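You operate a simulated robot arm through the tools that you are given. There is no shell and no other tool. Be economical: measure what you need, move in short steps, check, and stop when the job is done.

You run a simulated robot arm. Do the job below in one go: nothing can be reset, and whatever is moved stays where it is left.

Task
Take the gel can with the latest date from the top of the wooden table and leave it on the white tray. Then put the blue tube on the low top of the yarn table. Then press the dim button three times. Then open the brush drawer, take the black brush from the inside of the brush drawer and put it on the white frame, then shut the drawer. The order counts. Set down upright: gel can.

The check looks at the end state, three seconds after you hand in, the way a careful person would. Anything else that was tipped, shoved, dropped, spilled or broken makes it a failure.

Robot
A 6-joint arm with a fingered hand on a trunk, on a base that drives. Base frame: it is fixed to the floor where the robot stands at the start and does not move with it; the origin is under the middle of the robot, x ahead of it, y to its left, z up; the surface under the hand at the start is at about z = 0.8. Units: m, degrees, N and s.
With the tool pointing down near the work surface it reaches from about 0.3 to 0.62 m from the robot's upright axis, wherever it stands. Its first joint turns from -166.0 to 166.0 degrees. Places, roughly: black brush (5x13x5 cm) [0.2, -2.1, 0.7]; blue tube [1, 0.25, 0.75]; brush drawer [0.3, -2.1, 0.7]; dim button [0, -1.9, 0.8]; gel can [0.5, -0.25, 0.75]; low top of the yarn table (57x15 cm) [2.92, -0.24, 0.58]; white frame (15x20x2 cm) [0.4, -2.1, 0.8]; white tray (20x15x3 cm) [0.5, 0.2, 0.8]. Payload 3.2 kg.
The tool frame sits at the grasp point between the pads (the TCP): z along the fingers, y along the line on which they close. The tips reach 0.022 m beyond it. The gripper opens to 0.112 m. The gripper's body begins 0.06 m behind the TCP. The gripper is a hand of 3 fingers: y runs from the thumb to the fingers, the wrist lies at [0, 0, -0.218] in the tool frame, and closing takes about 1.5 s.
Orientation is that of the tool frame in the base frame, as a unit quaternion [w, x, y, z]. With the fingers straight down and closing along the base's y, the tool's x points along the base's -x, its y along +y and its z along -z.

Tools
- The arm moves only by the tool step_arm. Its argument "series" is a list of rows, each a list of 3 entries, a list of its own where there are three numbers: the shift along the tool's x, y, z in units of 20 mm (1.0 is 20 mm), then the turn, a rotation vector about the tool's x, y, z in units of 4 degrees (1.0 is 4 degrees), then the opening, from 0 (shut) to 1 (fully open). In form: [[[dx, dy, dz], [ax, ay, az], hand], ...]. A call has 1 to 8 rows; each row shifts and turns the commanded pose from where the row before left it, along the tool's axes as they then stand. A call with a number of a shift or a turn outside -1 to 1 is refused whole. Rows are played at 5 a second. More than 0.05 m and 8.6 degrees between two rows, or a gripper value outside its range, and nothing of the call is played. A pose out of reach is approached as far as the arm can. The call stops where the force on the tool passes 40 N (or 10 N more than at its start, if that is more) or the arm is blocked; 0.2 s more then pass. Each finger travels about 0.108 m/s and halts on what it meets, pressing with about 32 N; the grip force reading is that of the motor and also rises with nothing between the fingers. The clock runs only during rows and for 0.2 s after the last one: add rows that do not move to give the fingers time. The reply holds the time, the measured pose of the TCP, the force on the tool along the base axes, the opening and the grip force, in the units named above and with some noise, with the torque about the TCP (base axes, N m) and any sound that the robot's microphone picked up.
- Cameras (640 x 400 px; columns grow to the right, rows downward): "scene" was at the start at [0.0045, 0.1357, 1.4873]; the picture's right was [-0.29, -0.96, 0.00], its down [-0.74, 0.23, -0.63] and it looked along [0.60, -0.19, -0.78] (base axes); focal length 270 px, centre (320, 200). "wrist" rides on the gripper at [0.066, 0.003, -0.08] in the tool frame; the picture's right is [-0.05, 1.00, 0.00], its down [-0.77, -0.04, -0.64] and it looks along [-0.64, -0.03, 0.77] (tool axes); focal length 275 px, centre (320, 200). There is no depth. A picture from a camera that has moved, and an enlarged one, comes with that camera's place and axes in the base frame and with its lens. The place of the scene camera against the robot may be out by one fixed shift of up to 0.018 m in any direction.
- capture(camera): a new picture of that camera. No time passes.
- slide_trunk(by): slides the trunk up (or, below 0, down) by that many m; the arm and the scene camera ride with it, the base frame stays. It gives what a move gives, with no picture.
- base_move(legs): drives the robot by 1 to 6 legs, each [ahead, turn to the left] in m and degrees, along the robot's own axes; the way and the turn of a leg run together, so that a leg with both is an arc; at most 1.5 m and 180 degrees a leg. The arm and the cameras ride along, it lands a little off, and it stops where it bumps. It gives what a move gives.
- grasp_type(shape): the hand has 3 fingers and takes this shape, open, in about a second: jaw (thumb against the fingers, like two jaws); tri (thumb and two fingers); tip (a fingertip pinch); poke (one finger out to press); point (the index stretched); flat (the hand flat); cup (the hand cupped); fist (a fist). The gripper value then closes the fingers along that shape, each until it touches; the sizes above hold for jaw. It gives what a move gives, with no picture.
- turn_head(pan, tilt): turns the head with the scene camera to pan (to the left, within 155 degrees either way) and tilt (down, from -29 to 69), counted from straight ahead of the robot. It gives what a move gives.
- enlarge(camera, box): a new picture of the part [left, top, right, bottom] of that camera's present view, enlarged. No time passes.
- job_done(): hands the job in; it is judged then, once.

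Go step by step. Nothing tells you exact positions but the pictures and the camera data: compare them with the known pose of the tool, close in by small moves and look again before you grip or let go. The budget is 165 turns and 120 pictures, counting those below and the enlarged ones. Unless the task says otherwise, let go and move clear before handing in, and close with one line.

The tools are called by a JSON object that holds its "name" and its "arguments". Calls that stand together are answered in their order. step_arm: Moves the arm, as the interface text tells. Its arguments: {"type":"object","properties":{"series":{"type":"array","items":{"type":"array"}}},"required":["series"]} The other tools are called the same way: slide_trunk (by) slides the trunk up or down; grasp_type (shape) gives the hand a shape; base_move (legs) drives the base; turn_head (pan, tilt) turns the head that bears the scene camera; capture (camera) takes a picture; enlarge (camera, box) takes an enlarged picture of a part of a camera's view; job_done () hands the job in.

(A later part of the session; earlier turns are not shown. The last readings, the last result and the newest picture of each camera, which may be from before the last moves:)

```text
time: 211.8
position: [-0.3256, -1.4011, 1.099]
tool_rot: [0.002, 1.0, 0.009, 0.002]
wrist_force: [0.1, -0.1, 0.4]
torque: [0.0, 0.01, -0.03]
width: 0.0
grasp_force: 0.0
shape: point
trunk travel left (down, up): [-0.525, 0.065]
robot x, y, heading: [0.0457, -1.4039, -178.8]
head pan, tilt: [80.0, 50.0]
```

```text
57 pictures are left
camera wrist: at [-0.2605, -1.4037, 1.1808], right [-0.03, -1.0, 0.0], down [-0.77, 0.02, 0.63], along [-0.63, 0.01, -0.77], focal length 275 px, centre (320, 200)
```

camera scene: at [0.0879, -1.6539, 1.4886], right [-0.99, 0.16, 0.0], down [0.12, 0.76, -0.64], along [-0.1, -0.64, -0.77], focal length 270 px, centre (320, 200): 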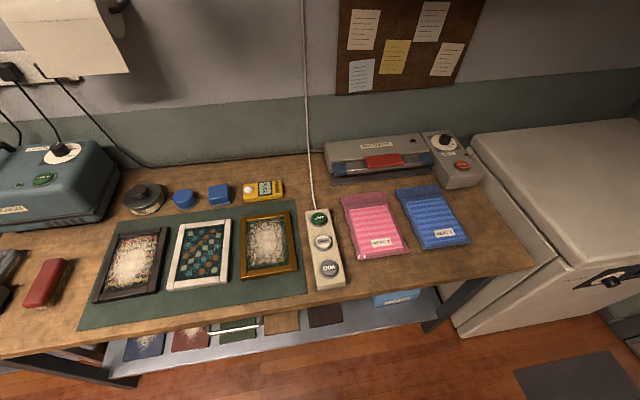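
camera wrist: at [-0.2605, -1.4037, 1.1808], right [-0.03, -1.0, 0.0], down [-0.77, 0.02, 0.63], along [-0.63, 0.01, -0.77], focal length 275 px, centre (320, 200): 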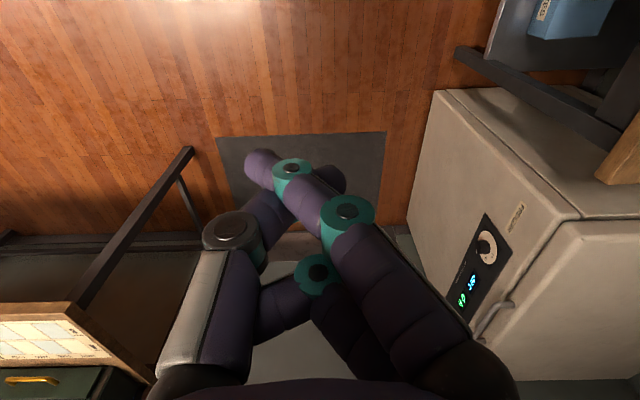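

Poke puts the thumb tip at the tool centre, so I'll use it. Returning to poke and swinging over toward the dim button.

{"name": "grasp_type", "arguments": {"shape": "poke"}}

{"name": "step_arm", "arguments": {"series": [[[0.3, 1, 0], [0, 0, 0], 1], [[0.3, 1, 0], [0, 0, 0], 1], [[0.3, 1, 0], [0, 0, 0], 1], [[0.3, 1, 0], [0, 0, 0], 1], [[0.5, 1, 0], [0, 0, 0], 1], [[0.5, 1, 0], [0, 0, 0], 1], [[0.5, 1, 0], [0, 0, 0], 1], [[0.5, 1, 0], [0, 0, 0], 1]]}}

{"name": "step_arm", "arguments": {"series": [[[0.7, 1, 0], [0, 0, 0], 1], [[0.7, 1, 0], [0, 0, 0], 1], [[0.7, 1, 0], [0, 0, 0], 1], [[0.7, 1, 0], [0, 0, 0], 1], [[0.7, 1, 0], [0, 0, 0], 1], [[0.8, 1, 0], [0, 0, 0], 1], [[0.8, 1, 0], [0, 0, 0], 1], [[0.8, 1, 0], [0, 0, 0], 1]]}}

{"name": "step_arm", "arguments": {"series": [[[0.9, 1, 0], [0, 0, 0], 1], [[0.9, 1, 0], [0, 0, 0], 1], [[0.9, 1, 0], [0, 0, 0], 1], [[0.9, 1, 0], [0, 0, 0], 1], [[1, 1, 0.5], [0, 0, 0], 1], [[1, 1, 0.5], [0, 0, 0], 1], [[1, 1, 1], [0, 0, 0], 1], [[0.5, 0.5, 1], [0, 0, 0], 1]]}}

{"name": "capture", "arguments": {"camera": "wrist"}}

{"name": "capture", "arguments": {"camera": "scene"}}

```text
time: 212.8
position: [-0.326, -1.4009, 1.0989]
tool_rot: [0.001, 1.0, 0.01, 0.002]
wrist_force: [-0.5, -0.2, -0.2]
torque: [-0.03, 0.02, -0.02]
width: 0.0001
grasp_force: 0.1
shape: poke
trunk travel left (down, up): [-0.525, 0.065]
robot x, y, heading: [0.047, -1.406, -179.1]
head pan, tilt: [80.0, 50.0]
```

```text
time: 214.6
position: [-0.258, -1.5596, 1.1008]
tool_rot: [0.002, 1.0, 0.009, 0.001]
wrist_force: [1.1, -0.4, -0.1]
torque: [-0.03, 0.01, 0.01]
width: 0.0
grasp_force: 0.1
shape: poke
trunk travel left (down, up): [-0.525, 0.065]
robot x, y, heading: [0.045, -1.4019, -179.3]
head pan, tilt: [80.0, 50.0]
```

```text
time: 216.3
position: [-0.1375, -1.719, 1.1011]
tool_rot: [0.002, 1.0, 0.008, 0.001]
wrist_force: [0.2, 0.7, -0.5]
torque: [0.03, 0.0, -0.04]
width: 0.0001
grasp_force: 0.0
shape: poke
trunk travel left (down, up): [-0.525, 0.065]
robot x, y, heading: [0.0438, -1.4011, -179.0]
head pan, tilt: [80.0, 50.0]
```

```text
time: 218.2
position: [0.0068, -1.8679, 1.043]
tool_rot: [0.002, 1.0, 0.009, 0.001]
wrist_force: [-0.6, -0.5, 0.6]
torque: [0.01, -0.01, -0.03]
width: 0.0
grasp_force: 0.1
shape: poke
trunk travel left (down, up): [-0.525, 0.065]
robot x, y, heading: [0.0451, -1.4041, -178.8]
head pan, tilt: [80.0, 50.0]
```

```text
56 pictures are left
camera wrist: at [0.0724, -1.869, 1.1237], right [-0.03, -1.0, 0.0], down [-0.77, 0.02, 0.63], along [-0.63, 0.02, -0.77], focal length 275 px, centre (320, 200)
```

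wrist: 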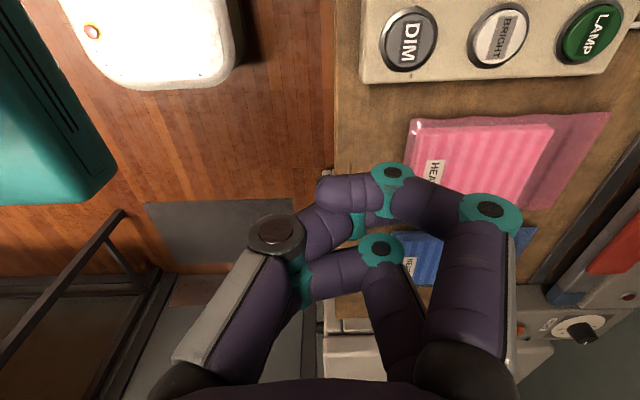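

```text
55 pictures are left
camera scene: at [0.0881, -1.6543, 1.4885], right [-0.99, 0.16, 0.0], down [0.12, 0.76, -0.64], along [-0.1, -0.63, -0.77], focal length 270 px, centre (320, 200)
```

scene: 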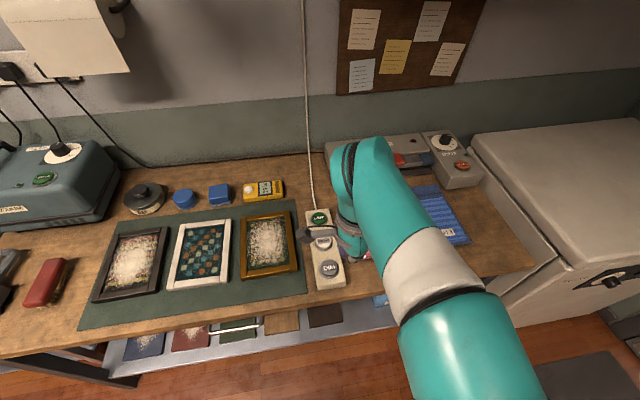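

{"name": "grasp_type", "arguments": {"shape": "jaw"}}

{"name": "grasp_type", "arguments": {"shape": "poke"}}

{"name": "step_arm", "arguments": {"series": [[[0.3, 0.6, 1], [0, 0, 0], 1], [[0.3, 0.8, 1], [0, 0, 0], 1], [[0.3, 0.8, 1], [0, 0, 0], 1], [[0, 0.8, 1], [0, 0, 0], 1], [[0, 0.8, 0.5], [0, 0, 0], 1], [[0, 0, 0], [0, 0, 0], 1]]}}

{"name": "capture", "arguments": {"camera": "wrist"}}

```text
time: 219.1
position: [0.0075, -1.8671, 1.0429]
tool_rot: [0.002, 1.0, 0.009, 0.003]
wrist_force: [0.3, 0.1, 0.0]
torque: [0.02, -0.01, -0.01]
width: 0.0794
grasp_force: 0.1
shape: jaw
trunk travel left (down, up): [-0.525, 0.065]
robot x, y, heading: [0.0442, -1.4024, -179.1]
head pan, tilt: [80.0, 50.0]
```

```text
time: 219.9
position: [0.0055, -1.8656, 1.0423]
tool_rot: [0.002, 1.0, 0.01, 0.002]
wrist_force: [0.2, 0.2, 0.1]
torque: [-0.01, -0.01, 0.02]
width: 0.0003
grasp_force: 0.0
shape: poke
trunk travel left (down, up): [-0.525, 0.065]
robot x, y, heading: [0.046, -1.4032, -178.9]
head pan, tilt: [80.0, 50.0]
```

```text
time: 221.3
position: [0.0267, -1.9397, 0.9521]
tool_rot: [0.001, 1.0, 0.009, 0.002]
wrist_force: [0.0, 0.7, -0.4]
torque: [0.0, 0.01, -0.02]
width: 0.0001
grasp_force: 0.1
shape: poke
trunk travel left (down, up): [-0.525, 0.065]
robot x, y, heading: [0.0452, -1.4059, -179.4]
head pan, tilt: [80.0, 50.0]
```

```text
54 pictures are left
camera wrist: at [0.0919, -1.9425, 1.0336], right [-0.03, -1.0, 0.0], down [-0.77, 0.02, 0.63], along [-0.63, 0.01, -0.77], focal length 275 px, centre (320, 200)
```

wrist: 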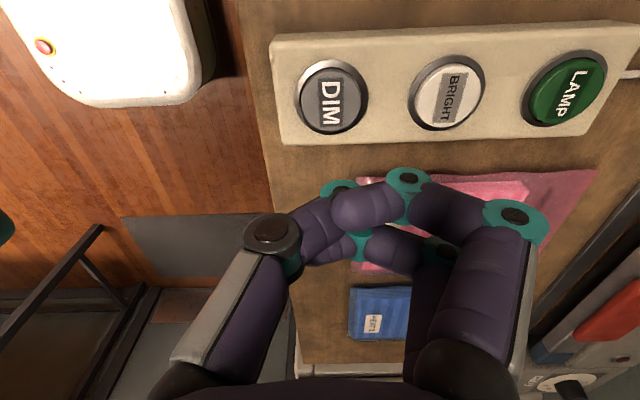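

The poke pose is unreliable, so I'll press with the closed jaw fingertips, whose geometry is known (tips 0.022 m beyond the TCP).

{"name": "grasp_type", "arguments": {"shape": "jaw"}}

{"name": "step_arm", "arguments": {"series": [[[0, 0, 0], [0, 0, 0], 0], [[0, 0, 0], [0, 0, 0], 0], [[0, 0, 0], [0, 0, 0], 0], [[0, 0, 0], [0, 0, 0], 0], [[0, 0, 0], [0, 0, 0], 0], [[0, 0, 0], [0, 0, 0], 0], [[0, 0, 0], [0, 0, 0], 0]]}}

{"name": "capture", "arguments": {"camera": "wrist"}}

```text
time: 222.2
position: [0.026, -1.9404, 0.9517]
tool_rot: [0.002, 1.0, 0.01, 0.002]
wrist_force: [0.7, 0.1, 0.0]
torque: [-0.02, -0.01, -0.02]
width: 0.0157
grasp_force: 0.1
shape: jaw
trunk travel left (down, up): [-0.525, 0.065]
robot x, y, heading: [0.0468, -1.3993, -179.0]
head pan, tilt: [80.0, 50.0]
```

```text
time: 223.8
position: [0.0267, -1.9405, 0.9516]
tool_rot: [0.001, 1.0, 0.009, 0.002]
wrist_force: [0.1, 0.2, -1.0]
torque: [-0.05, 0.0, -0.02]
width: 0.0002
grasp_force: 32.1
shape: jaw
trunk travel left (down, up): [-0.525, 0.065]
robot x, y, heading: [0.0463, -1.4032, -179.1]
head pan, tilt: [80.0, 50.0]
```

```text
53 pictures are left
camera wrist: at [0.0919, -1.9423, 1.0337], right [-0.03, -1.0, 0.0], down [-0.77, 0.02, 0.63], along [-0.63, 0.01, -0.77], focal length 275 px, centre (320, 200)
```

wrist: 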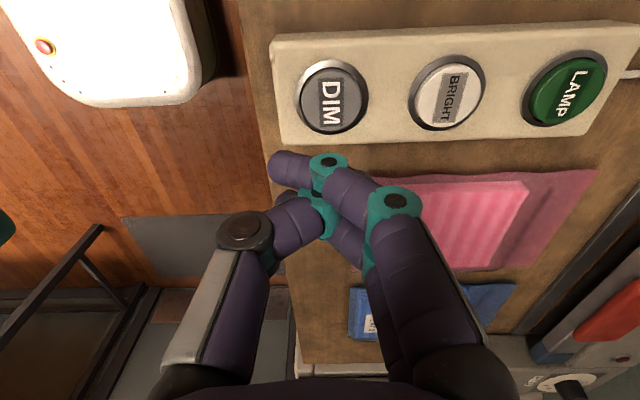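

Fully closed fingers cross over each other. I'll hold them slightly apart (about 17 mm) and align on the button at (0.025, -1.950).

{"name": "step_arm", "arguments": {"series": [[[0, 0.48, 0], [0, 0, 0], 0.35], [[0, 0, 0], [0, 0, 0], 0.35], [[0, 0, 0], [0, 0, 0], 0.35], [[0, 0, 1], [0, 0, 0], 0.16], [[0, 0, 1], [0, 0, 0], 0.16], [[0, 0, 0.5], [0, 0, 0], 0.16], [[0, 0, 0], [0, 0, 0], 0.16]]}}

{"name": "capture", "arguments": {"camera": "wrist"}}

{"name": "enlarge", "arguments": {"camera": "scene", "box": [250, 180, 410, 300]}}

```text
time: 225.4
position: [0.0283, -1.952, 0.9018]
tool_rot: [0.001, 1.0, 0.01, 0.001]
wrist_force: [-0.7, -0.5, -0.3]
torque: [0.0, -0.03, 0.02]
width: 0.0182
grasp_force: 0.1
shape: jaw
trunk travel left (down, up): [-0.525, 0.065]
robot x, y, heading: [0.0442, -1.4068, -178.9]
head pan, tilt: [80.0, 50.0]
```

```text
52 pictures are left
camera wrist: at [0.0931, -1.954, 0.9836], right [-0.03, -1.0, 0.0], down [-0.77, 0.02, 0.63], along [-0.63, 0.01, -0.77], focal length 275 px, centre (320, 200)
```

wrist: 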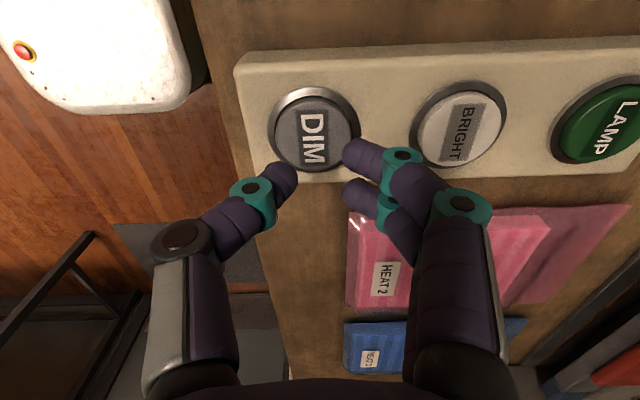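

```text
3.33 times, centred on (330, 240) of scene
camera zoom: at [0.088, -1.654, 1.4885], right [-0.99, 0.16, 0.0], down [0.12, 0.76, -0.64], along [-0.1, -0.63, -0.77], focal length 899 px, centre (287, 67)
```

zoom: 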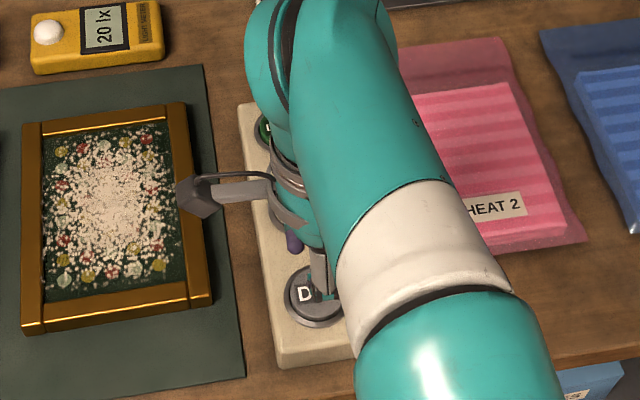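

{"name": "step_arm", "arguments": {"series": [[[0, 0, 1], [0, 0, 0], 0.1], [[0, 0, 0.3], [0, 0, 0], 0.1], [[0, 0, 0], [0, 0, 0], 0.1]]}}

{"name": "capture", "arguments": {"camera": "wrist"}}

```text
time: 226.2
position: [0.0276, -1.9511, 0.8767]
tool_rot: [0.002, 1.0, 0.009, 0.001]
wrist_force: [-0.3, -0.2, 0.5]
torque: [0.03, 0.01, 0.04]
width: 0.0118
grasp_force: 0.0
shape: jaw
trunk travel left (down, up): [-0.525, 0.065]
robot x, y, heading: [0.0426, -1.403, -178.9]
head pan, tilt: [80.0, 50.0]
```

```text
50 pictures are left
camera wrist: at [0.0931, -1.9541, 0.9581], right [-0.03, -1.0, 0.0], down [-0.77, 0.02, 0.63], along [-0.63, 0.02, -0.77], focal length 275 px, centre (320, 200)
```

wrist: 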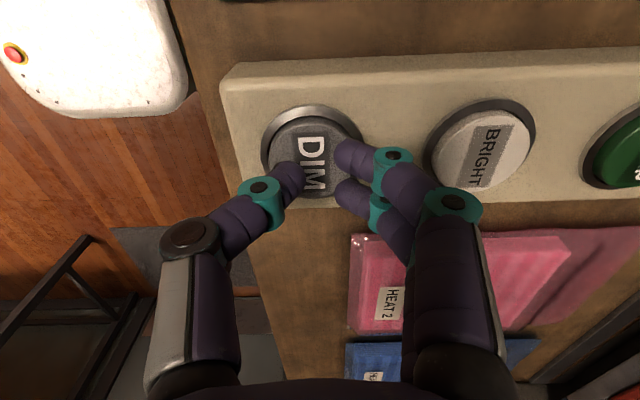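

Tips are over the button. Pressing in small steps and listening.

{"name": "step_arm", "arguments": {"series": [[[0, -0.15, 0.2], [0, 0, 0], 0.1], [[0, 0, 0.15], [0, 0, 0], 0.1], [[0, 0, 0], [0, 0, 0], 0.1]]}}

{"name": "step_arm", "arguments": {"series": [[[0, 0, 0.1], [0, 0, 0], 0.1], [[0, 0, 0], [0, 0, 0], 0.1]]}}

{"name": "step_arm", "arguments": {"series": [[[0, 0, 0.1], [0, 0, 0], 0.1], [[0, 0, 0], [0, 0, 0], 0.1]]}}

```text
time: 227.1
position: [0.0272, -1.9486, 0.8694]
tool_rot: [0.001, 1.0, 0.01, 0.001]
wrist_force: [0.0, 0.4, 0.2]
torque: [-0.01, 0.04, -0.02]
width: 0.0114
grasp_force: 0.1
shape: jaw
trunk travel left (down, up): [-0.525, 0.065]
robot x, y, heading: [0.0458, -1.4053, -179.3]
head pan, tilt: [80.0, 50.0]
```

```text
time: 227.7
position: [0.0278, -1.9496, 0.8673]
tool_rot: [0.001, 1.0, 0.01, 0.001]
wrist_force: [0.3, -0.5, 1.5]
torque: [0.0, 0.02, 0.01]
width: 0.0116
grasp_force: 0.1
shape: jaw
trunk travel left (down, up): [-0.525, 0.065]
robot x, y, heading: [0.0416, -1.404, -178.8]
head pan, tilt: [80.0, 50.0]
```

```text
time: 228.2
position: [0.0272, -1.9489, 0.8656]
tool_rot: [0.002, 1.0, 0.009, 0.001]
wrist_force: [-1.3, -0.8, 2.8]
torque: [0.06, 0.01, -0.01]
width: 0.0117
grasp_force: 0.0
shape: jaw
trunk travel left (down, up): [-0.525, 0.065]
robot x, y, heading: [0.0447, -1.4043, -179.1]
head pan, tilt: [80.0, 50.0]
heard: click
```

First click heard. Releasing fully and pressing the second time.

{"name": "step_arm", "arguments": {"series": [[[0, 0, -0.5], [0, 0, 0], 0.1], [[0, 0, 0], [0, 0, 0], 0.1]]}}

{"name": "step_arm", "arguments": {"series": [[[0, 0, 0.5], [0, 0, 0], 0.1], [[0, 0, 0], [0, 0, 0], 0.1]]}}

```text
time: 228.8
position: [0.0276, -1.9496, 0.8755]
tool_rot: [0.002, 1.0, 0.009, 0.001]
wrist_force: [-0.1, 0.2, 0.0]
torque: [-0.01, -0.01, 0.02]
width: 0.0114
grasp_force: 0.1
shape: jaw
trunk travel left (down, up): [-0.525, 0.065]
robot x, y, heading: [0.047, -1.4025, -179.0]
head pan, tilt: [80.0, 50.0]
```

```text
time: 229.4
position: [0.0254, -1.9477, 0.8671]
tool_rot: [0.001, 1.0, 0.01, 0.001]
wrist_force: [0.0, 1.0, 1.6]
torque: [0.02, 0.0, -0.01]
width: 0.0114
grasp_force: 0.1
shape: jaw
trunk travel left (down, up): [-0.525, 0.065]
robot x, y, heading: [0.0454, -1.4048, -179.0]
head pan, tilt: [80.0, 50.0]
```

Not quite down enough for a click; a bit further.

{"name": "step_arm", "arguments": {"series": [[[0, 0, 0.08], [0, 0, 0], 0.1], [[0, 0, 0], [0, 0, 0], 0.1]]}}

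```text
time: 230.1
position: [0.0261, -1.9499, 0.8647]
tool_rot: [0.003, 1.0, 0.009, 0.001]
wrist_force: [-0.2, -0.3, 3.5]
torque: [0.0, 0.0, 0.01]
width: 0.0118
grasp_force: 0.0
shape: jaw
trunk travel left (down, up): [-0.525, 0.065]
robot x, y, heading: [0.0439, -1.4048, -178.8]
head pan, tilt: [80.0, 50.0]
heard: click
```

Second click. Releasing and pressing the third time.

{"name": "step_arm", "arguments": {"series": [[[0, 0, -0.5], [0, 0, 0], 0.1], [[0, 0, 0], [0, 0, 0], 0.1]]}}

{"name": "step_arm", "arguments": {"series": [[[0, 0, 0.5], [0, 0, 0], 0.1], [[0, 0, 0], [0, 0, 0], 0.1]]}}

```text
time: 230.7
position: [0.0255, -1.9487, 0.8744]
tool_rot: [0.002, 1.0, 0.009, 0.002]
wrist_force: [0.4, 0.7, 0.6]
torque: [-0.01, 0.02, -0.01]
width: 0.0113
grasp_force: 0.0
shape: jaw
trunk travel left (down, up): [-0.525, 0.065]
robot x, y, heading: [0.0465, -1.3987, -178.6]
head pan, tilt: [80.0, 50.0]
```

```text
time: 231.2
position: [0.0266, -1.9485, 0.8637]
tool_rot: [0.003, 1.0, 0.01, 0.001]
wrist_force: [-1.0, -0.8, 3.9]
torque: [-0.02, 0.07, 0.02]
width: 0.0115
grasp_force: 0.1
shape: jaw
trunk travel left (down, up): [-0.525, 0.065]
robot x, y, heading: [0.0454, -1.3982, -179.0]
head pan, tilt: [80.0, 50.0]
heard: click
```

Three presses done. I lift and retract, then look at the drawer front and handle.

{"name": "step_arm", "arguments": {"series": [[[0, 0, -1], [0, 0, 0], 0.2], [[0, 0, -1], [0, 0, 0], 0.3], [[0, 0, -1], [0, 0, 0], 0.5], [[0, -0.5, -1], [0, 0, 0], 0.5], [[0, -1, -1], [0, 0, 0], 0.5], [[0, -1, -1], [0, 0, 0], 0.5], [[0, -1, -1], [0, 0, 0], 0.5], [[0, -1, -1], [0, 0, 0], 0.5]]}}

{"name": "step_arm", "arguments": {"series": [[[0, -1, -1], [0, 0, 0], 1], [[0, -1, -1], [0, 0, 0], 1], [[0, -1, -1], [0, 0, 0], 1], [[0, -1, 0], [0, 0, 0], 1], [[0, -1, 0], [0, 0, 0], 1], [[0, 0, 0], [0, 0, 0], 1]]}}

{"name": "turn_head", "arguments": {"pan": 100, "tilt": 60}}

{"name": "capture", "arguments": {"camera": "scene"}}

```text
time: 233.1
position: [0.0252, -1.8586, 1.023]
tool_rot: [0.002, 1.0, 0.009, 0.001]
wrist_force: [-0.4, -0.5, 0.8]
torque: [0.0, -0.02, -0.02]
width: 0.0557
grasp_force: 0.0
shape: jaw
trunk travel left (down, up): [-0.525, 0.065]
robot x, y, heading: [0.0497, -1.4038, -179.3]
head pan, tilt: [80.0, 50.0]
```

```text
time: 234.4
position: [0.022, -1.7582, 1.0823]
tool_rot: [0.002, 1.0, 0.01, 0.001]
wrist_force: [0.6, 0.0, 0.8]
torque: [0.02, -0.03, 0.04]
width: 0.1117
grasp_force: 0.1
shape: jaw
trunk travel left (down, up): [-0.525, 0.065]
robot x, y, heading: [0.0476, -1.4026, -179.0]
head pan, tilt: [80.0, 50.0]
```

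```text
time: 235.3
position: [0.0233, -1.7591, 1.0831]
tool_rot: [0.002, 1.0, 0.01, 0.002]
wrist_force: [-1.1, -0.7, 0.2]
torque: [0.02, 0.0, 0.01]
width: 0.1118
grasp_force: 0.1
shape: jaw
trunk travel left (down, up): [-0.525, 0.065]
robot x, y, heading: [0.0431, -1.4012, -178.6]
head pan, tilt: [100.0, 60.0]
```

```text
49 pictures are left
camera scene: at [0.1127, -1.6434, 1.476], right [-0.98, -0.19, 0.0], down [-0.16, 0.85, -0.5], along [0.09, -0.49, -0.87], focal length 270 px, centre (320, 200)
```

scene: 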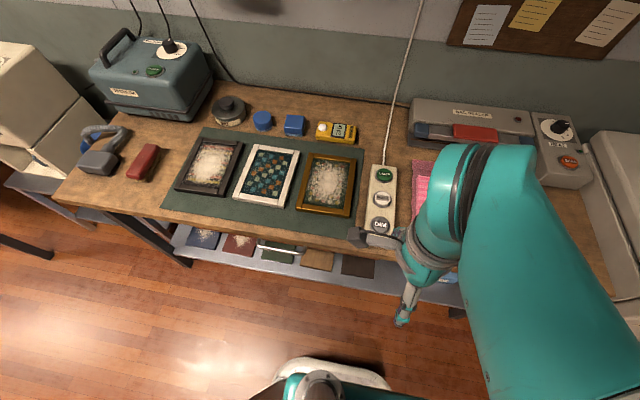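

The drawer handle is a horizontal bar near (0.29, -1.88), right under the bench edge, so it needs a horizontal hand. I'll reposition the base further out, in front of the handle.

{"name": "base_move", "arguments": {"legs": [[0, 51.5], [-0.4, 0], [0, -52.5]]}}

{"name": "slide_trunk", "arguments": {"by": -0.25}}

{"name": "turn_head", "arguments": {"pan": 85, "tilt": 45}}

{"name": "capture", "arguments": {"camera": "scene"}}

```text
time: 242.4
position: [0.2518, -1.45, 1.0826]
tool_rot: [0.002, 1.0, -0.009, 0.002]
wrist_force: [0.3, -0.2, -0.2]
torque: [0.02, 0.02, -0.02]
width: 0.1119
grasp_force: 0.1
shape: jaw
trunk travel left (down, up): [-0.525, 0.065]
robot x, y, heading: [0.2909, -1.0955, 178.8]
head pan, tilt: [100.0, 60.0]
```

```text
time: 245.0
position: [0.2521, -1.4492, 0.8322]
tool_rot: [0.002, 1.0, -0.01, 0.001]
wrist_force: [-0.1, 0.2, -0.1]
torque: [0.01, -0.06, 0.0]
width: 0.1119
grasp_force: 0.0
shape: jaw
trunk travel left (down, up): [-0.275, 0.315]
robot x, y, heading: [0.287, -1.0951, 178.9]
head pan, tilt: [100.0, 60.0]
```

```text
time: 245.8
position: [0.2516, -1.4482, 0.8326]
tool_rot: [0.002, 1.0, -0.01, 0.001]
wrist_force: [0.2, 0.7, -0.1]
torque: [0.0, -0.01, 0.01]
width: 0.1119
grasp_force: 0.1
shape: jaw
trunk travel left (down, up): [-0.275, 0.315]
robot x, y, heading: [0.2857, -1.0936, 178.9]
head pan, tilt: [85.0, 45.0]
```

```text
48 pictures are left
camera scene: at [0.3276, -1.3527, 1.2454], right [-0.99, 0.11, 0.0], down [0.08, 0.7, -0.71], along [-0.08, -0.7, -0.71], focal length 270 px, centre (320, 200)
```

scene: 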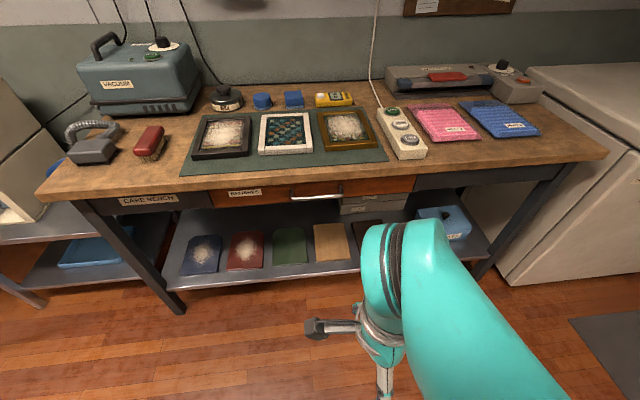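

{"name": "enlarge", "arguments": {"camera": "scene", "box": [200, 120, 440, 260]}}

{"name": "step_arm", "arguments": {"series": [[[0, 0, 0], [-1, 0, 0], 1], [[0, 0, 0], [-1, 0, 0], 1], [[0, 0, 0], [-1, 0, 0], 1], [[0, 0, 0], [-1, 0, 0], 1], [[0, 0, 0], [-1, 0, 0], 1], [[0, 0, 0], [-1, 0, 0], 1], [[0, 0, 0], [-1, 0, 0], 1], [[0, 0, 0], [-1, 0, 0], 1]]}}

```text
2.67 times, centred on (320, 190) of scene
camera zoom: at [0.3276, -1.3527, 1.2454], right [-0.99, 0.11, 0.0], down [0.08, 0.7, -0.71], along [-0.08, -0.7, -0.71], focal length 720 px, centre (320, 227)
```

zoom: 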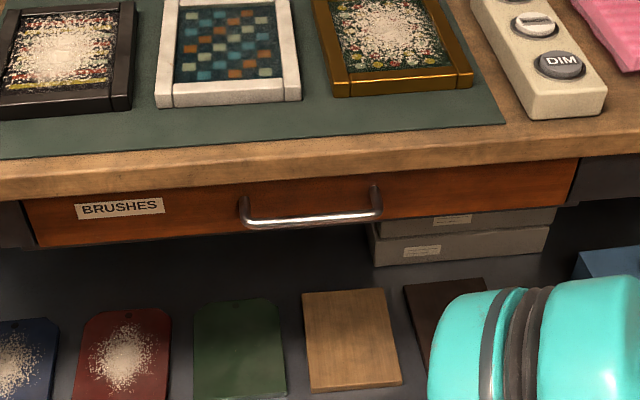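

```text
time: 247.6
position: [0.2499, -1.4496, 0.8304]
tool_rot: [0.278, 0.96, -0.01, -0.001]
wrist_force: [0.4, 0.3, -0.1]
torque: [0.0, 0.04, 0.04]
width: 0.1119
grasp_force: 0.1
shape: jaw
trunk travel left (down, up): [-0.275, 0.315]
robot x, y, heading: [0.2897, -1.0893, 178.7]
head pan, tilt: [85.0, 45.0]
```

The bar is at about (0.29, -1.873, 0.716), with little room beneath the bench slab. I'll continue pitching the hand to horizontal while moving outward.

{"name": "step_arm", "arguments": {"series": [[[0, 0.85, 0.53], [-1, 0, 0], 1], [[0, 0.81, 0.59], [-1, 0, 0], 1], [[0, 0.77, 0.64], [-1, 0, 0], 1], [[0, 0.72, 0.69], [-1, 0, 0], 1], [[0, 0.67, 0.74], [-1, 0, 0], 1], [[0, 0.62, 0.79], [-1, 0, 0], 1], [[0, 0.56, 0.83], [-1, 0, 0], 1], [[0, 0.5, 0.87], [-1, 0, 0], 0.6]]}}

{"name": "step_arm", "arguments": {"series": [[[0, 0, 0], [-1, 0, 0], 0.5], [[0, 0, 0], [-1, 0, 0], 0.5], [[0, 0, 0], [-1, 0, 0], 0.5], [[0, 0, 0], [-1, 0, 0], 0.5], [[0, 0, 0], [-1, 0, 0], 0.5], [[0, 0, 0], [-1, 0, 0], 0.5], [[0, 0, 0], [-0.5, 0, 0], 0.5], [[0, 0, 0], [0, 0, 0], 0.5]]}}

{"name": "capture", "arguments": {"camera": "wrist"}}

{"name": "capture", "arguments": {"camera": "scene"}}

```text
time: 249.3
position: [0.239, -1.5842, 0.8297]
tool_rot: [0.498, 0.867, -0.016, -0.019]
wrist_force: [0.0, 0.2, -0.6]
torque: [-0.01, 0.0, 0.01]
width: 0.068
grasp_force: 0.1
shape: jaw
out of reach, approached as far as the arm can: row 6, 7
trunk travel left (down, up): [-0.275, 0.315]
robot x, y, heading: [0.292, -1.0927, 178.8]
head pan, tilt: [85.0, 45.0]
```

```text
time: 251.2
position: [0.2985, -1.5835, 0.8842]
tool_rot: [0.68, 0.731, -0.026, -0.036]
wrist_force: [-0.1, -1.2, 0.5]
torque: [0.01, -0.01, 0.03]
width: 0.0566
grasp_force: 0.0
shape: jaw
out of reach, approached as far as the arm can: row 2, 3, 4, 5, 6, 7
trunk travel left (down, up): [-0.275, 0.315]
robot x, y, heading: [0.2881, -1.0916, 178.6]
head pan, tilt: [85.0, 45.0]
```

```text
46 pictures are left
camera wrist: at [0.3708, -1.5109, 0.8943], right [-0.04, -0.07, 1.0], down [-0.71, 0.7, 0.02], along [-0.7, -0.71, -0.07], focal length 275 px, centre (320, 200)
```

wrist: 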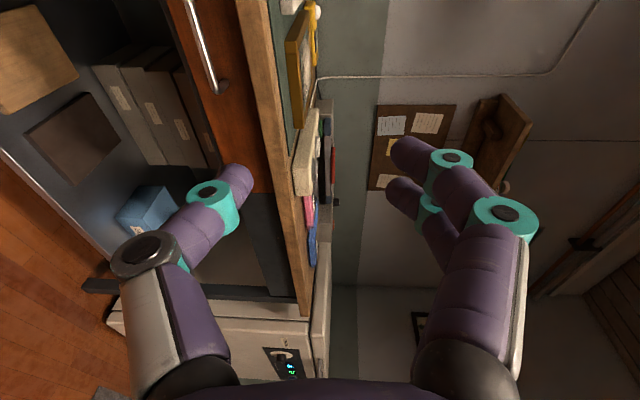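

```text
45 pictures are left
camera scene: at [0.3276, -1.3528, 1.2455], right [-0.99, 0.11, 0.0], down [0.08, 0.7, -0.71], along [-0.08, -0.7, -0.71], focal length 270 px, centre (320, 200)
```

scene: 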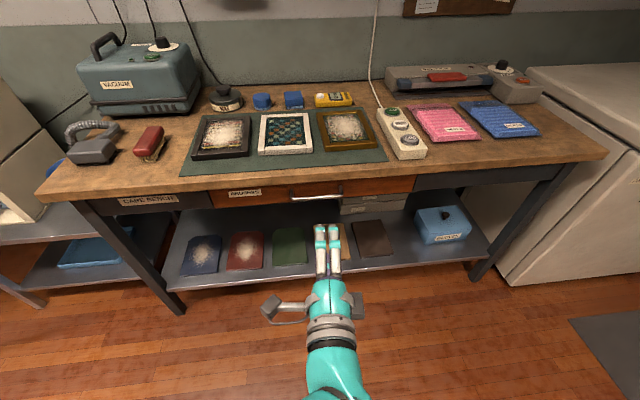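

{"name": "step_arm", "arguments": {"series": [[[0, -1, 0.5], [-1, 0, 0], 0.5], [[0, -1, 0.5], [0, 0, 0], 0.5], [[0, -1, 0.5], [0, 0, 0], 0.5], [[0, -1, 0.5], [0, 0, 0], 0.5], [[0, -1, 0.5], [0, 0, 0], 0.5], [[0, -1, 0.5], [0, 0, 0], 0.5], [[0, -1, 0.5], [0, 0, 0], 0.5], [[0, -1, 0.5], [0, 0, 0], 0.5]]}}

```text
time: 251.8
position: [0.2717, -1.6046, 0.9176]
tool_rot: [0.731, 0.674, -0.081, -0.067]
wrist_force: [-0.6, 0.0, 0.0]
torque: [0.03, -0.01, -0.04]
width: 0.0562
grasp_force: 0.1
shape: jaw
out of reach, approached as far as the arm can: row 1, 2, 3
trunk travel left (down, up): [-0.275, 0.315]
robot x, y, heading: [0.2879, -1.0945, 178.7]
head pan, tilt: [85.0, 45.0]
stopped in row 3: the arm was blocked; the commanded pose is now the measured one
```

{"name": "step_arm", "arguments": {"series": [[[0, 0, 1], [0, 0, 0], 0.5], [[0, 0, 1], [0, 0, 0], 0.5], [[0, 0, 1], [0, 0, 0], 0.5], [[0, 0, 1], [0, 0, 0], 0.5]]}}

{"name": "capture", "arguments": {"camera": "scene"}}

```text
time: 252.8
position: [0.255, -1.6843, 0.9243]
tool_rot: [0.73, 0.675, -0.082, -0.066]
wrist_force: [-0.4, 0.2, 0.0]
torque: [0.01, 0.0, -0.01]
width: 0.0562
grasp_force: 0.1
shape: jaw
trunk travel left (down, up): [-0.275, 0.315]
robot x, y, heading: [0.2882, -1.0958, 178.7]
head pan, tilt: [85.0, 45.0]
```

```text
44 pictures are left
camera scene: at [0.3276, -1.3527, 1.2455], right [-0.99, 0.11, 0.0], down [0.08, 0.7, -0.71], along [-0.08, -0.7, -0.71], focal length 270 px, centre (320, 200)
```

scene: 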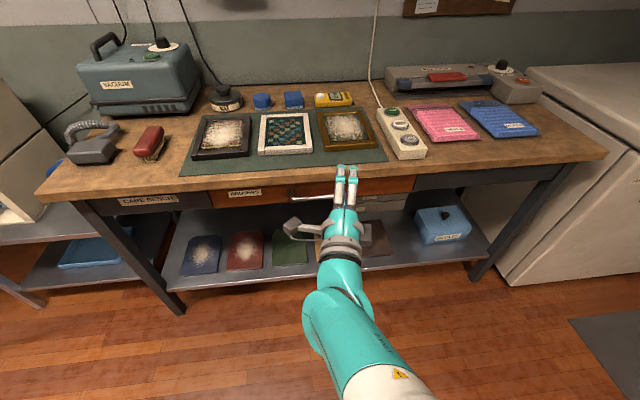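

Works when extended. I'll lower with the trunk and correct the small yaw and pitch errors.

{"name": "slide_trunk", "arguments": {"by": -0.2}}

{"name": "step_arm", "arguments": {"series": [[[0, 0, 0], [1, 0, 0], 0.5], [[0, 0, 0], [0, 1, 0], 0.5], [[0, 0, 0], [0, 1, 0], 0.5], [[0, 0, 0], [0, 1, 0], 0.5], [[0, 0, 0], [0, 0, 0], 0.5]]}}

{"name": "capture", "arguments": {"camera": "wrist"}}

{"name": "capture", "arguments": {"camera": "scene"}}

```text
time: 255.0
position: [0.2553, -1.6833, 0.724]
tool_rot: [0.73, 0.675, -0.082, -0.067]
wrist_force: [-0.1, -0.3, -0.3]
torque: [0.02, 0.03, 0.0]
width: 0.0564
grasp_force: 0.0
shape: jaw
trunk travel left (down, up): [-0.075, 0.515]
robot x, y, heading: [0.2871, -1.0972, 178.7]
head pan, tilt: [85.0, 45.0]
```

```text
time: 256.2
position: [0.3023, -1.6943, 0.7593]
tool_rot: [0.707, 0.707, -0.015, 0.004]
wrist_force: [0.4, 0.0, 0.1]
torque: [0.0, 0.0, 0.03]
width: 0.0562
grasp_force: 0.0
shape: jaw
out of reach, approached as far as the arm can: row 3, 4
trunk travel left (down, up): [-0.075, 0.515]
robot x, y, heading: [0.2888, -1.094, 178.8]
head pan, tilt: [85.0, 45.0]
```

```text
43 pictures are left
camera wrist: at [0.3697, -1.616, 0.7644], right [-0.07, 0.0, 1.0], down [-0.76, 0.65, -0.06], along [-0.65, -0.76, -0.05], focal length 275 px, centre (320, 200)
```

wrist: 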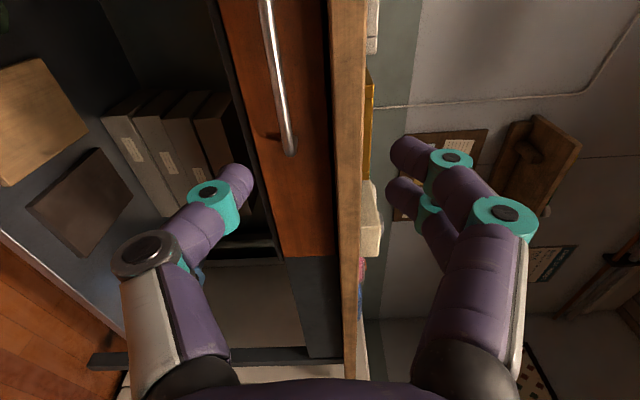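

```text
42 pictures are left
camera scene: at [0.3275, -1.3528, 1.0455], right [-0.99, 0.11, 0.0], down [0.08, 0.7, -0.71], along [-0.08, -0.7, -0.71], focal length 270 px, centre (320, 200)
```

scene: 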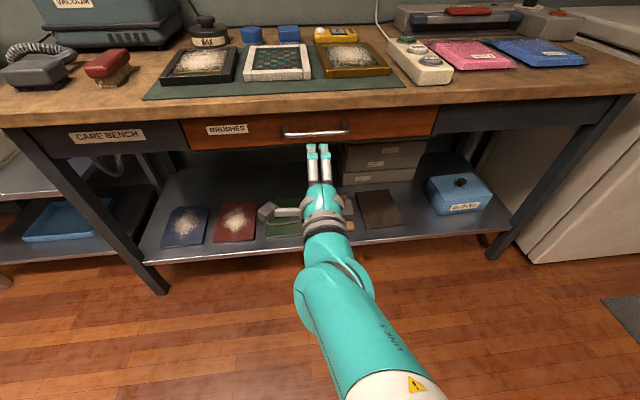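

The hand is now horizontal and level. The bar is at (0.295, -1.873, 0.72). Advancing to just in front of it.

{"name": "step_arm", "arguments": {"series": [[[0, 0, 1], [0, 0, 0], 0.5], [[0, -0.4, 1], [0, 0, 0], 0.5], [[-0.1, -0.4, 1], [0, 0, 0], 0.5], [[-0.1, -0.4, 1], [0, 0, 0], 0.5], [[-0.1, -0.4, 0.8], [0, 0, 0], 0.5], [[0, -0.4, 0.5], [0, 0, 0], 0.5], [[0, 0, 0], [0, 0, 0], 0.5]]}}

{"name": "capture", "arguments": {"camera": "wrist"}}

{"name": "enlarge", "arguments": {"camera": "scene", "box": [220, 90, 420, 220]}}

```text
time: 257.8
position: [0.3008, -1.8033, 0.7197]
tool_rot: [0.71, 0.704, -0.009, 0.01]
wrist_force: [0.6, 0.1, -0.2]
torque: [-0.01, 0.01, -0.02]
width: 0.0559
grasp_force: 0.1
shape: jaw
out of reach, approached as far as the arm can: row 1
trunk travel left (down, up): [-0.075, 0.515]
robot x, y, heading: [0.2873, -1.0964, 179.0]
head pan, tilt: [85.0, 45.0]
```

```text
41 pictures are left
camera wrist: at [0.3649, -1.7231, 0.7251], right [-0.07, 0.01, 1.0], down [-0.77, 0.63, -0.06], along [-0.63, -0.77, -0.04], focal length 275 px, centre (320, 200)
```

wrist: 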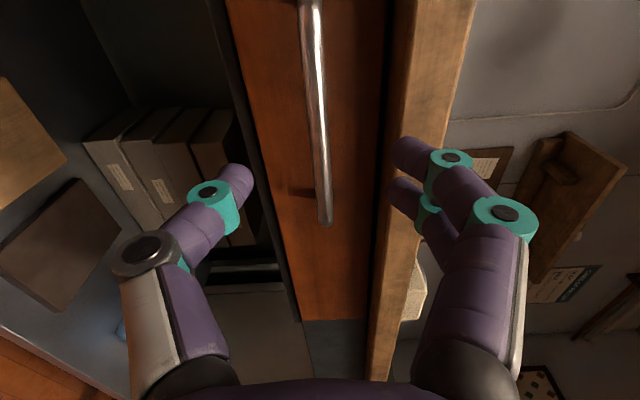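

```text
3.08 times, centred on (320, 155) of scene
camera zoom: at [0.3275, -1.3528, 1.0455], right [-0.99, 0.11, 0.0], down [0.08, 0.7, -0.71], along [-0.08, -0.7, -0.71], focal length 830 px, centre (320, 338)
```

zoom: 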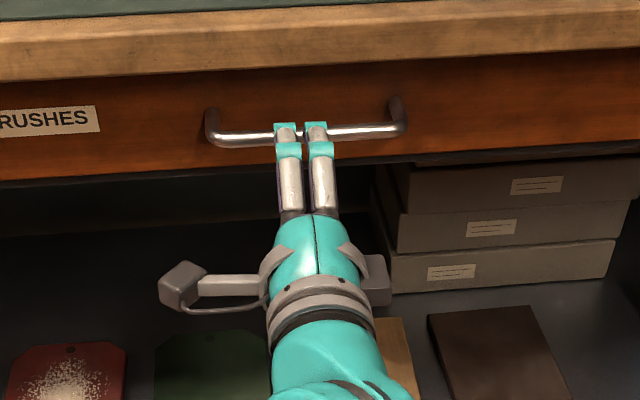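

Bar is centred between the fingers. Narrowing the opening and advancing onto the bar.

{"name": "step_arm", "arguments": {"series": [[[0, -0.05, 0], [0, 0, 0], 0.33], [[0, 0, 0], [0, 0, 0], 0.33], [[0, 0, 1], [0, 0, 0], 0.33], [[0, 0, 1], [0, 0, 0], 0.33], [[0, 0, 0.6], [0, 0, 0], 0.33], [[0, 0, 0], [0, 0, 0], 0.33]]}}

{"name": "capture", "arguments": {"camera": "wrist"}}

```text
time: 259.2
position: [0.2954, -1.8461, 0.7195]
tool_rot: [0.71, 0.704, -0.015, 0.004]
wrist_force: [0.2, -1.1, 0.2]
torque: [0.03, 0.01, -0.01]
width: 0.0375
grasp_force: 0.0
shape: jaw
out of reach, approached as far as the arm can: row 5
trunk travel left (down, up): [-0.075, 0.515]
robot x, y, heading: [0.2878, -1.0969, 178.9]
head pan, tilt: [85.0, 45.0]
```

```text
39 pictures are left
camera wrist: at [0.3628, -1.7674, 0.7244], right [-0.07, 0.01, 1.0], down [-0.76, 0.65, -0.06], along [-0.65, -0.76, -0.04], focal length 275 px, centre (320, 200)
```

wrist: 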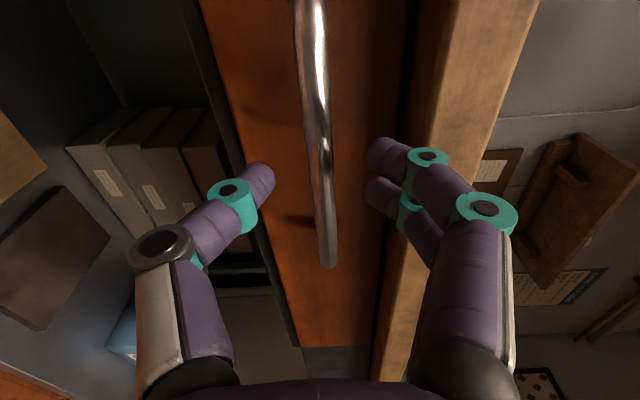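

Just short of reach. I'll back off slightly, raise the trunk while lowering the arm for more reach, then advance again.

{"name": "step_arm", "arguments": {"series": [[[0, 0, -1], [0, 0, 0], 0.33], [[0, 0, -1], [0, 0, 0], 0.33], [[0, 0, -1], [0, 0, 0], 0.33], [[0, 0, -1], [0, 0, 0], 0.33]]}}

{"name": "slide_trunk", "arguments": {"by": 0.12}}

{"name": "step_arm", "arguments": {"series": [[[0, -1, 0], [0, 0, 0], 0.33], [[0, -1, 0], [0, 0, 0], 0.33], [[0, -1, 0], [0, 0, 0], 0.33], [[0, -1, 0], [0, 0, 0], 0.33], [[0, -1, 0], [0, 0, 0], 0.33], [[0, -1, 0], [0, 0, 0], 0.33], [[0, 0, 0], [0, 0, 0], 0.33]]}}

```text
time: 260.2
position: [0.3052, -1.7773, 0.7223]
tool_rot: [0.709, 0.705, -0.011, 0.006]
wrist_force: [0.8, -0.7, 0.4]
torque: [0.0, 0.01, -0.02]
width: 0.0373
grasp_force: 0.0
shape: jaw
out of reach, approached as far as the arm can: row 4
trunk travel left (down, up): [-0.075, 0.515]
robot x, y, heading: [0.2884, -1.0954, 179.0]
head pan, tilt: [85.0, 45.0]
```

```text
time: 261.7
position: [0.3044, -1.778, 0.8427]
tool_rot: [0.709, 0.705, -0.011, 0.007]
wrist_force: [-0.7, 0.1, 0.3]
torque: [0.02, 0.01, 0.02]
width: 0.0375
grasp_force: 0.0
shape: jaw
trunk travel left (down, up): [-0.195, 0.395]
robot x, y, heading: [0.2884, -1.0912, 178.6]
head pan, tilt: [85.0, 45.0]
```

```text
time: 263.3
position: [0.3435, -1.805, 0.7442]
tool_rot: [0.708, 0.706, -0.014, 0.005]
wrist_force: [0.0, -0.8, 1.0]
torque: [-0.01, -0.04, 0.0]
width: 0.0373
grasp_force: 0.0
shape: jaw
out of reach, approached as far as the arm can: row 1, 2, 3, 4, 5, 6
trunk travel left (down, up): [-0.195, 0.395]
robot x, y, heading: [0.2889, -1.0943, 178.9]
head pan, tilt: [85.0, 45.0]
```

A pure horizontal hand sits at a joint limit. I'll relax to about 70° from vertical, which still clears the bench slab.

{"name": "step_arm", "arguments": {"series": [[[0, 0, -0.5], [1, 0, 0], 0.33], [[0, 0, 0], [1, 0, 0], 0.33], [[0, 0, 0], [1, 0, 0], 0.33], [[0, 0, 0], [1, 0, 0], 0.33], [[0, 0, 0], [1, 0, 0], 0.33], [[0, 0, 0], [0, 0, 0], 0.33]]}}

{"name": "capture", "arguments": {"camera": "wrist"}}

```text
time: 264.7
position: [0.342, -1.7951, 0.745]
tool_rot: [0.591, 0.807, -0.013, 0.006]
wrist_force: [-0.1, -0.3, -1.1]
torque: [0.0, -0.03, 0.02]
width: 0.0373
grasp_force: 0.0
shape: jaw
trunk travel left (down, up): [-0.195, 0.395]
robot x, y, heading: [0.2866, -1.097, 179.1]
head pan, tilt: [85.0, 45.0]
```

```text
38 pictures are left
camera wrist: at [0.4081, -1.7206, 0.7743], right [-0.07, -0.3, 0.95], down [-0.77, 0.63, 0.14], along [-0.64, -0.72, -0.28], focal length 275 px, centre (320, 200)
```

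wrist: 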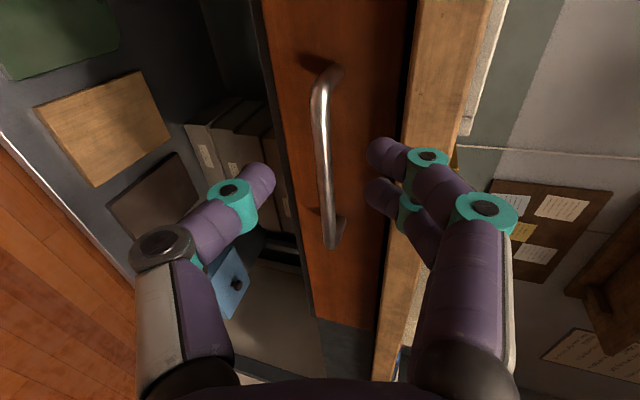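

Full control again, and the whole handle is visible. Advancing along the tool axis onto the bar.

{"name": "step_arm", "arguments": {"series": [[[-1, 0, 0], [0, 0, 0], 0.33], [[-1, 0, 0.5], [0, 0, 0], 0.33], [[0, 0, 1], [0, 0, 0], 0.33], [[0, 0, 1], [0, 0, 0], 0.33], [[0, 0, 0.8], [0, 0, 0], 0.33], [[0, 0, 0.6], [0, 0, 0], 0.33], [[0, 0, 0], [0, 0, 0], 0.33]]}}

{"name": "capture", "arguments": {"camera": "wrist"}}

```text
time: 266.3
position: [0.305, -1.848, 0.7248]
tool_rot: [0.576, 0.817, -0.01, 0.01]
wrist_force: [-0.3, 0.0, 0.3]
torque: [-0.01, -0.01, -0.03]
width: 0.0374
grasp_force: 0.0
shape: jaw
out of reach, approached as far as the arm can: row 5, 6
trunk travel left (down, up): [-0.195, 0.395]
robot x, y, heading: [0.2896, -1.0976, 178.7]
head pan, tilt: [85.0, 45.0]
```

```text
37 pictures are left
camera wrist: at [0.3705, -1.7739, 0.7568], right [-0.07, -0.33, 0.94], down [-0.77, 0.62, 0.16], along [-0.63, -0.71, -0.3], focal length 275 px, centre (320, 200)
```

wrist: 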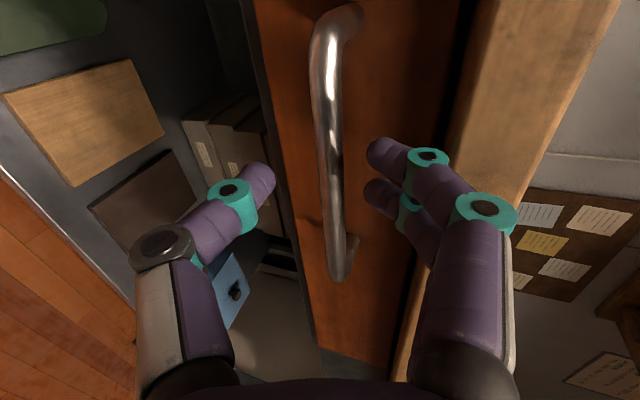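

Still 2 cm short. I back off, raise the trunk by 0.1 m and lower the arm by the same amount for extra reach.

{"name": "step_arm", "arguments": {"series": [[[0, 0, -1], [0, 0, 0], 0.33], [[0, 0, -1], [0, 0, 0], 0.33], [[0, 0, -1], [0, 0, 0], 0.33], [[0, 0, -1], [0, 0, 0], 0.33]]}}

{"name": "slide_trunk", "arguments": {"by": 0.1}}

{"name": "step_arm", "arguments": {"series": [[[0, -0.94, 0.34], [0, 0, 0], 0.33], [[0, -0.94, 0.34], [0, 0, 0], 0.33], [[0, -0.94, 0.34], [0, 0, 0], 0.33], [[0, -0.94, 0.34], [0, 0, 0], 0.33], [[0, -0.94, 0.34], [0, 0, 0], 0.33], [[0, 0, 0], [0, 0, 0], 0.33]]}}

```text
time: 267.3
position: [0.3043, -1.7721, 0.7508]
tool_rot: [0.576, 0.818, -0.01, 0.009]
wrist_force: [0.2, 0.1, -0.8]
torque: [0.01, 0.04, 0.01]
width: 0.0373
grasp_force: 0.0
shape: jaw
trunk travel left (down, up): [-0.195, 0.395]
robot x, y, heading: [0.2877, -1.0961, 178.5]
head pan, tilt: [85.0, 45.0]
```

```text
time: 268.6
position: [0.3051, -1.7712, 0.8496]
tool_rot: [0.576, 0.817, -0.01, 0.009]
wrist_force: [0.6, -0.7, -0.2]
torque: [-0.02, 0.01, -0.01]
width: 0.0374
grasp_force: 0.1
shape: jaw
trunk travel left (down, up): [-0.295, 0.295]
robot x, y, heading: [0.2885, -1.0968, 179.0]
head pan, tilt: [85.0, 45.0]
```

```text
time: 270.0
position: [0.3086, -1.7733, 0.75]
tool_rot: [0.576, 0.817, -0.01, 0.009]
wrist_force: [-0.1, 0.1, -0.3]
torque: [0.05, -0.04, -0.01]
width: 0.0372
grasp_force: 0.0
shape: jaw
trunk travel left (down, up): [-0.295, 0.295]
robot x, y, heading: [0.2858, -1.094, 178.9]
head pan, tilt: [85.0, 45.0]
```

{"name": "step_arm", "arguments": {"series": [[[-0.2, 0.1, 1], [0, 0, 0], 0.33], [[-0.2, 0.1, 1], [0, 0, 0], 0.33], [[0, 0, 1], [0, 0, 0], 0.33], [[0, 0, 1], [0, 0, 0], 0.33], [[0, 0, 0.9], [0, 0, 0], 0.33], [[0, 0, 0], [0, 0, 0], 0.33]]}}

{"name": "capture", "arguments": {"camera": "wrist"}}

```text
time: 271.4
position: [0.2973, -1.8504, 0.7261]
tool_rot: [0.577, 0.816, -0.015, 0.005]
wrist_force: [-0.2, 0.2, 0.0]
torque: [0.0, -0.03, -0.03]
width: 0.0373
grasp_force: 0.1
shape: jaw
out of reach, approached as far as the arm can: row 4, 5
trunk travel left (down, up): [-0.295, 0.295]
robot x, y, heading: [0.2882, -1.0962, 178.5]
head pan, tilt: [85.0, 45.0]
```

```text
36 pictures are left
camera wrist: at [0.3634, -1.7769, 0.7589], right [-0.07, -0.33, 0.94], down [-0.76, 0.62, 0.16], along [-0.64, -0.71, -0.3], focal length 275 px, centre (320, 200)
```

wrist: 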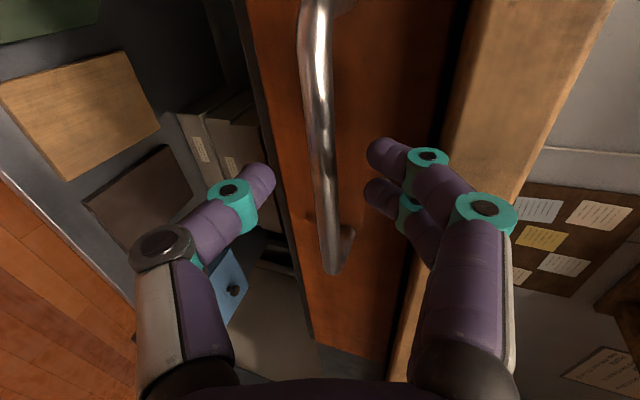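

The arm's maximum reach falls a few centimetres short. I'll back the hand off and shift the base about 5 cm toward the bench.

{"name": "step_arm", "arguments": {"series": [[[0, 0, -1], [0, 0, 0], 0.33], [[0, 0, -1], [0, 0, 0], 0.33], [[0, 0, -1], [0, 0, 0], 0.33], [[0, 0, -1], [0, 0, 0], 0.33], [[0, 0, -1], [0, 0, 0], 0.33], [[0, 0, -1], [0, 0, 0], 0.33], [[0, 0, -1], [0, 0, 0], 0.33]]}}

{"name": "base_move", "arguments": {"legs": [[0, 16], [0.19, 0], [0, -15], [-0.18, 0]]}}

{"name": "capture", "arguments": {"camera": "wrist"}}

```text
time: 273.0
position: [0.3017, -1.7439, 0.7713]
tool_rot: [0.575, 0.818, -0.013, 0.006]
wrist_force: [-0.6, 1.0, -0.4]
torque: [-0.01, 0.02, 0.01]
width: 0.0371
grasp_force: 0.1
shape: jaw
out of reach, approached as far as the arm can: row 1, 2, 6, 7
trunk travel left (down, up): [-0.295, 0.295]
robot x, y, heading: [0.2859, -1.0957, 178.8]
head pan, tilt: [85.0, 45.0]
```

```text
time: 277.5
position: [0.306, -1.7927, 0.7715]
tool_rot: [0.575, 0.818, -0.009, 0.008]
wrist_force: [-0.6, 0.1, 0.3]
torque: [0.02, 0.0, -0.02]
width: 0.0372
grasp_force: 0.1
shape: jaw
trunk travel left (down, up): [-0.295, 0.295]
robot x, y, heading: [0.2864, -1.1434, 179.0]
head pan, tilt: [85.0, 45.0]
```

```text
35 pictures are left
camera wrist: at [0.3703, -1.7193, 0.8036], right [-0.07, -0.34, 0.94], down [-0.77, 0.61, 0.16], along [-0.63, -0.71, -0.31], focal length 275 px, centre (320, 200)
```

wrist: 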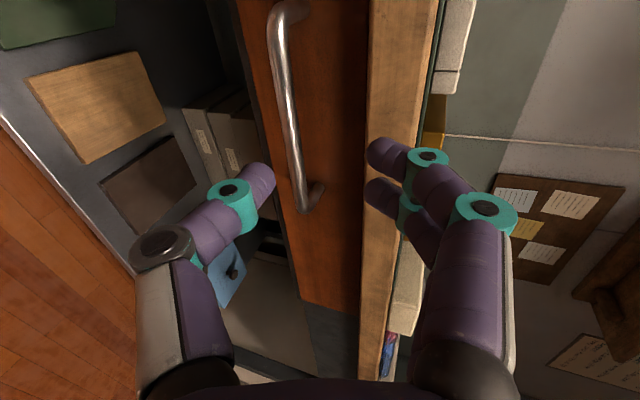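

{"name": "step_arm", "arguments": {"series": [[[-0.2, -0.6, 0.5], [0, 0, 0], 0.33], [[-0.2, -0.52, 1], [0, 0, 0], 0.33], [[0, 0, 1], [0, 0, 0], 0.33], [[0, 0, 1], [0, 0, 0], 0.33], [[0, 0, 0.7], [0, 0, 0], 0.33], [[0, 0, 0], [0, 0, 0], 0.33]]}}

{"name": "capture", "arguments": {"camera": "wrist"}}

```text
time: 278.9
position: [0.2992, -1.8654, 0.7212]
tool_rot: [0.574, 0.819, -0.01, 0.008]
wrist_force: [0.1, 0.3, 0.5]
torque: [0.04, 0.07, 0.02]
width: 0.0373
grasp_force: 0.1
shape: jaw
out of reach, approached as far as the arm can: row 2
trunk travel left (down, up): [-0.295, 0.295]
robot x, y, heading: [0.2844, -1.1415, 179.2]
head pan, tilt: [85.0, 45.0]
```

```text
34 pictures are left
camera wrist: at [0.365, -1.7924, 0.7546], right [-0.07, -0.34, 0.94], down [-0.77, 0.61, 0.16], along [-0.63, -0.71, -0.31], focal length 275 px, centre (320, 200)
```

wrist: 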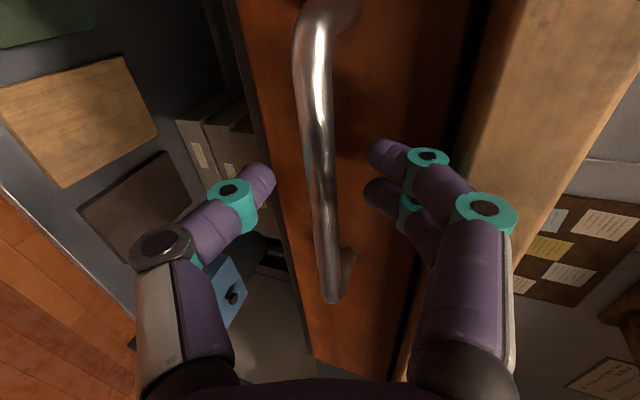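

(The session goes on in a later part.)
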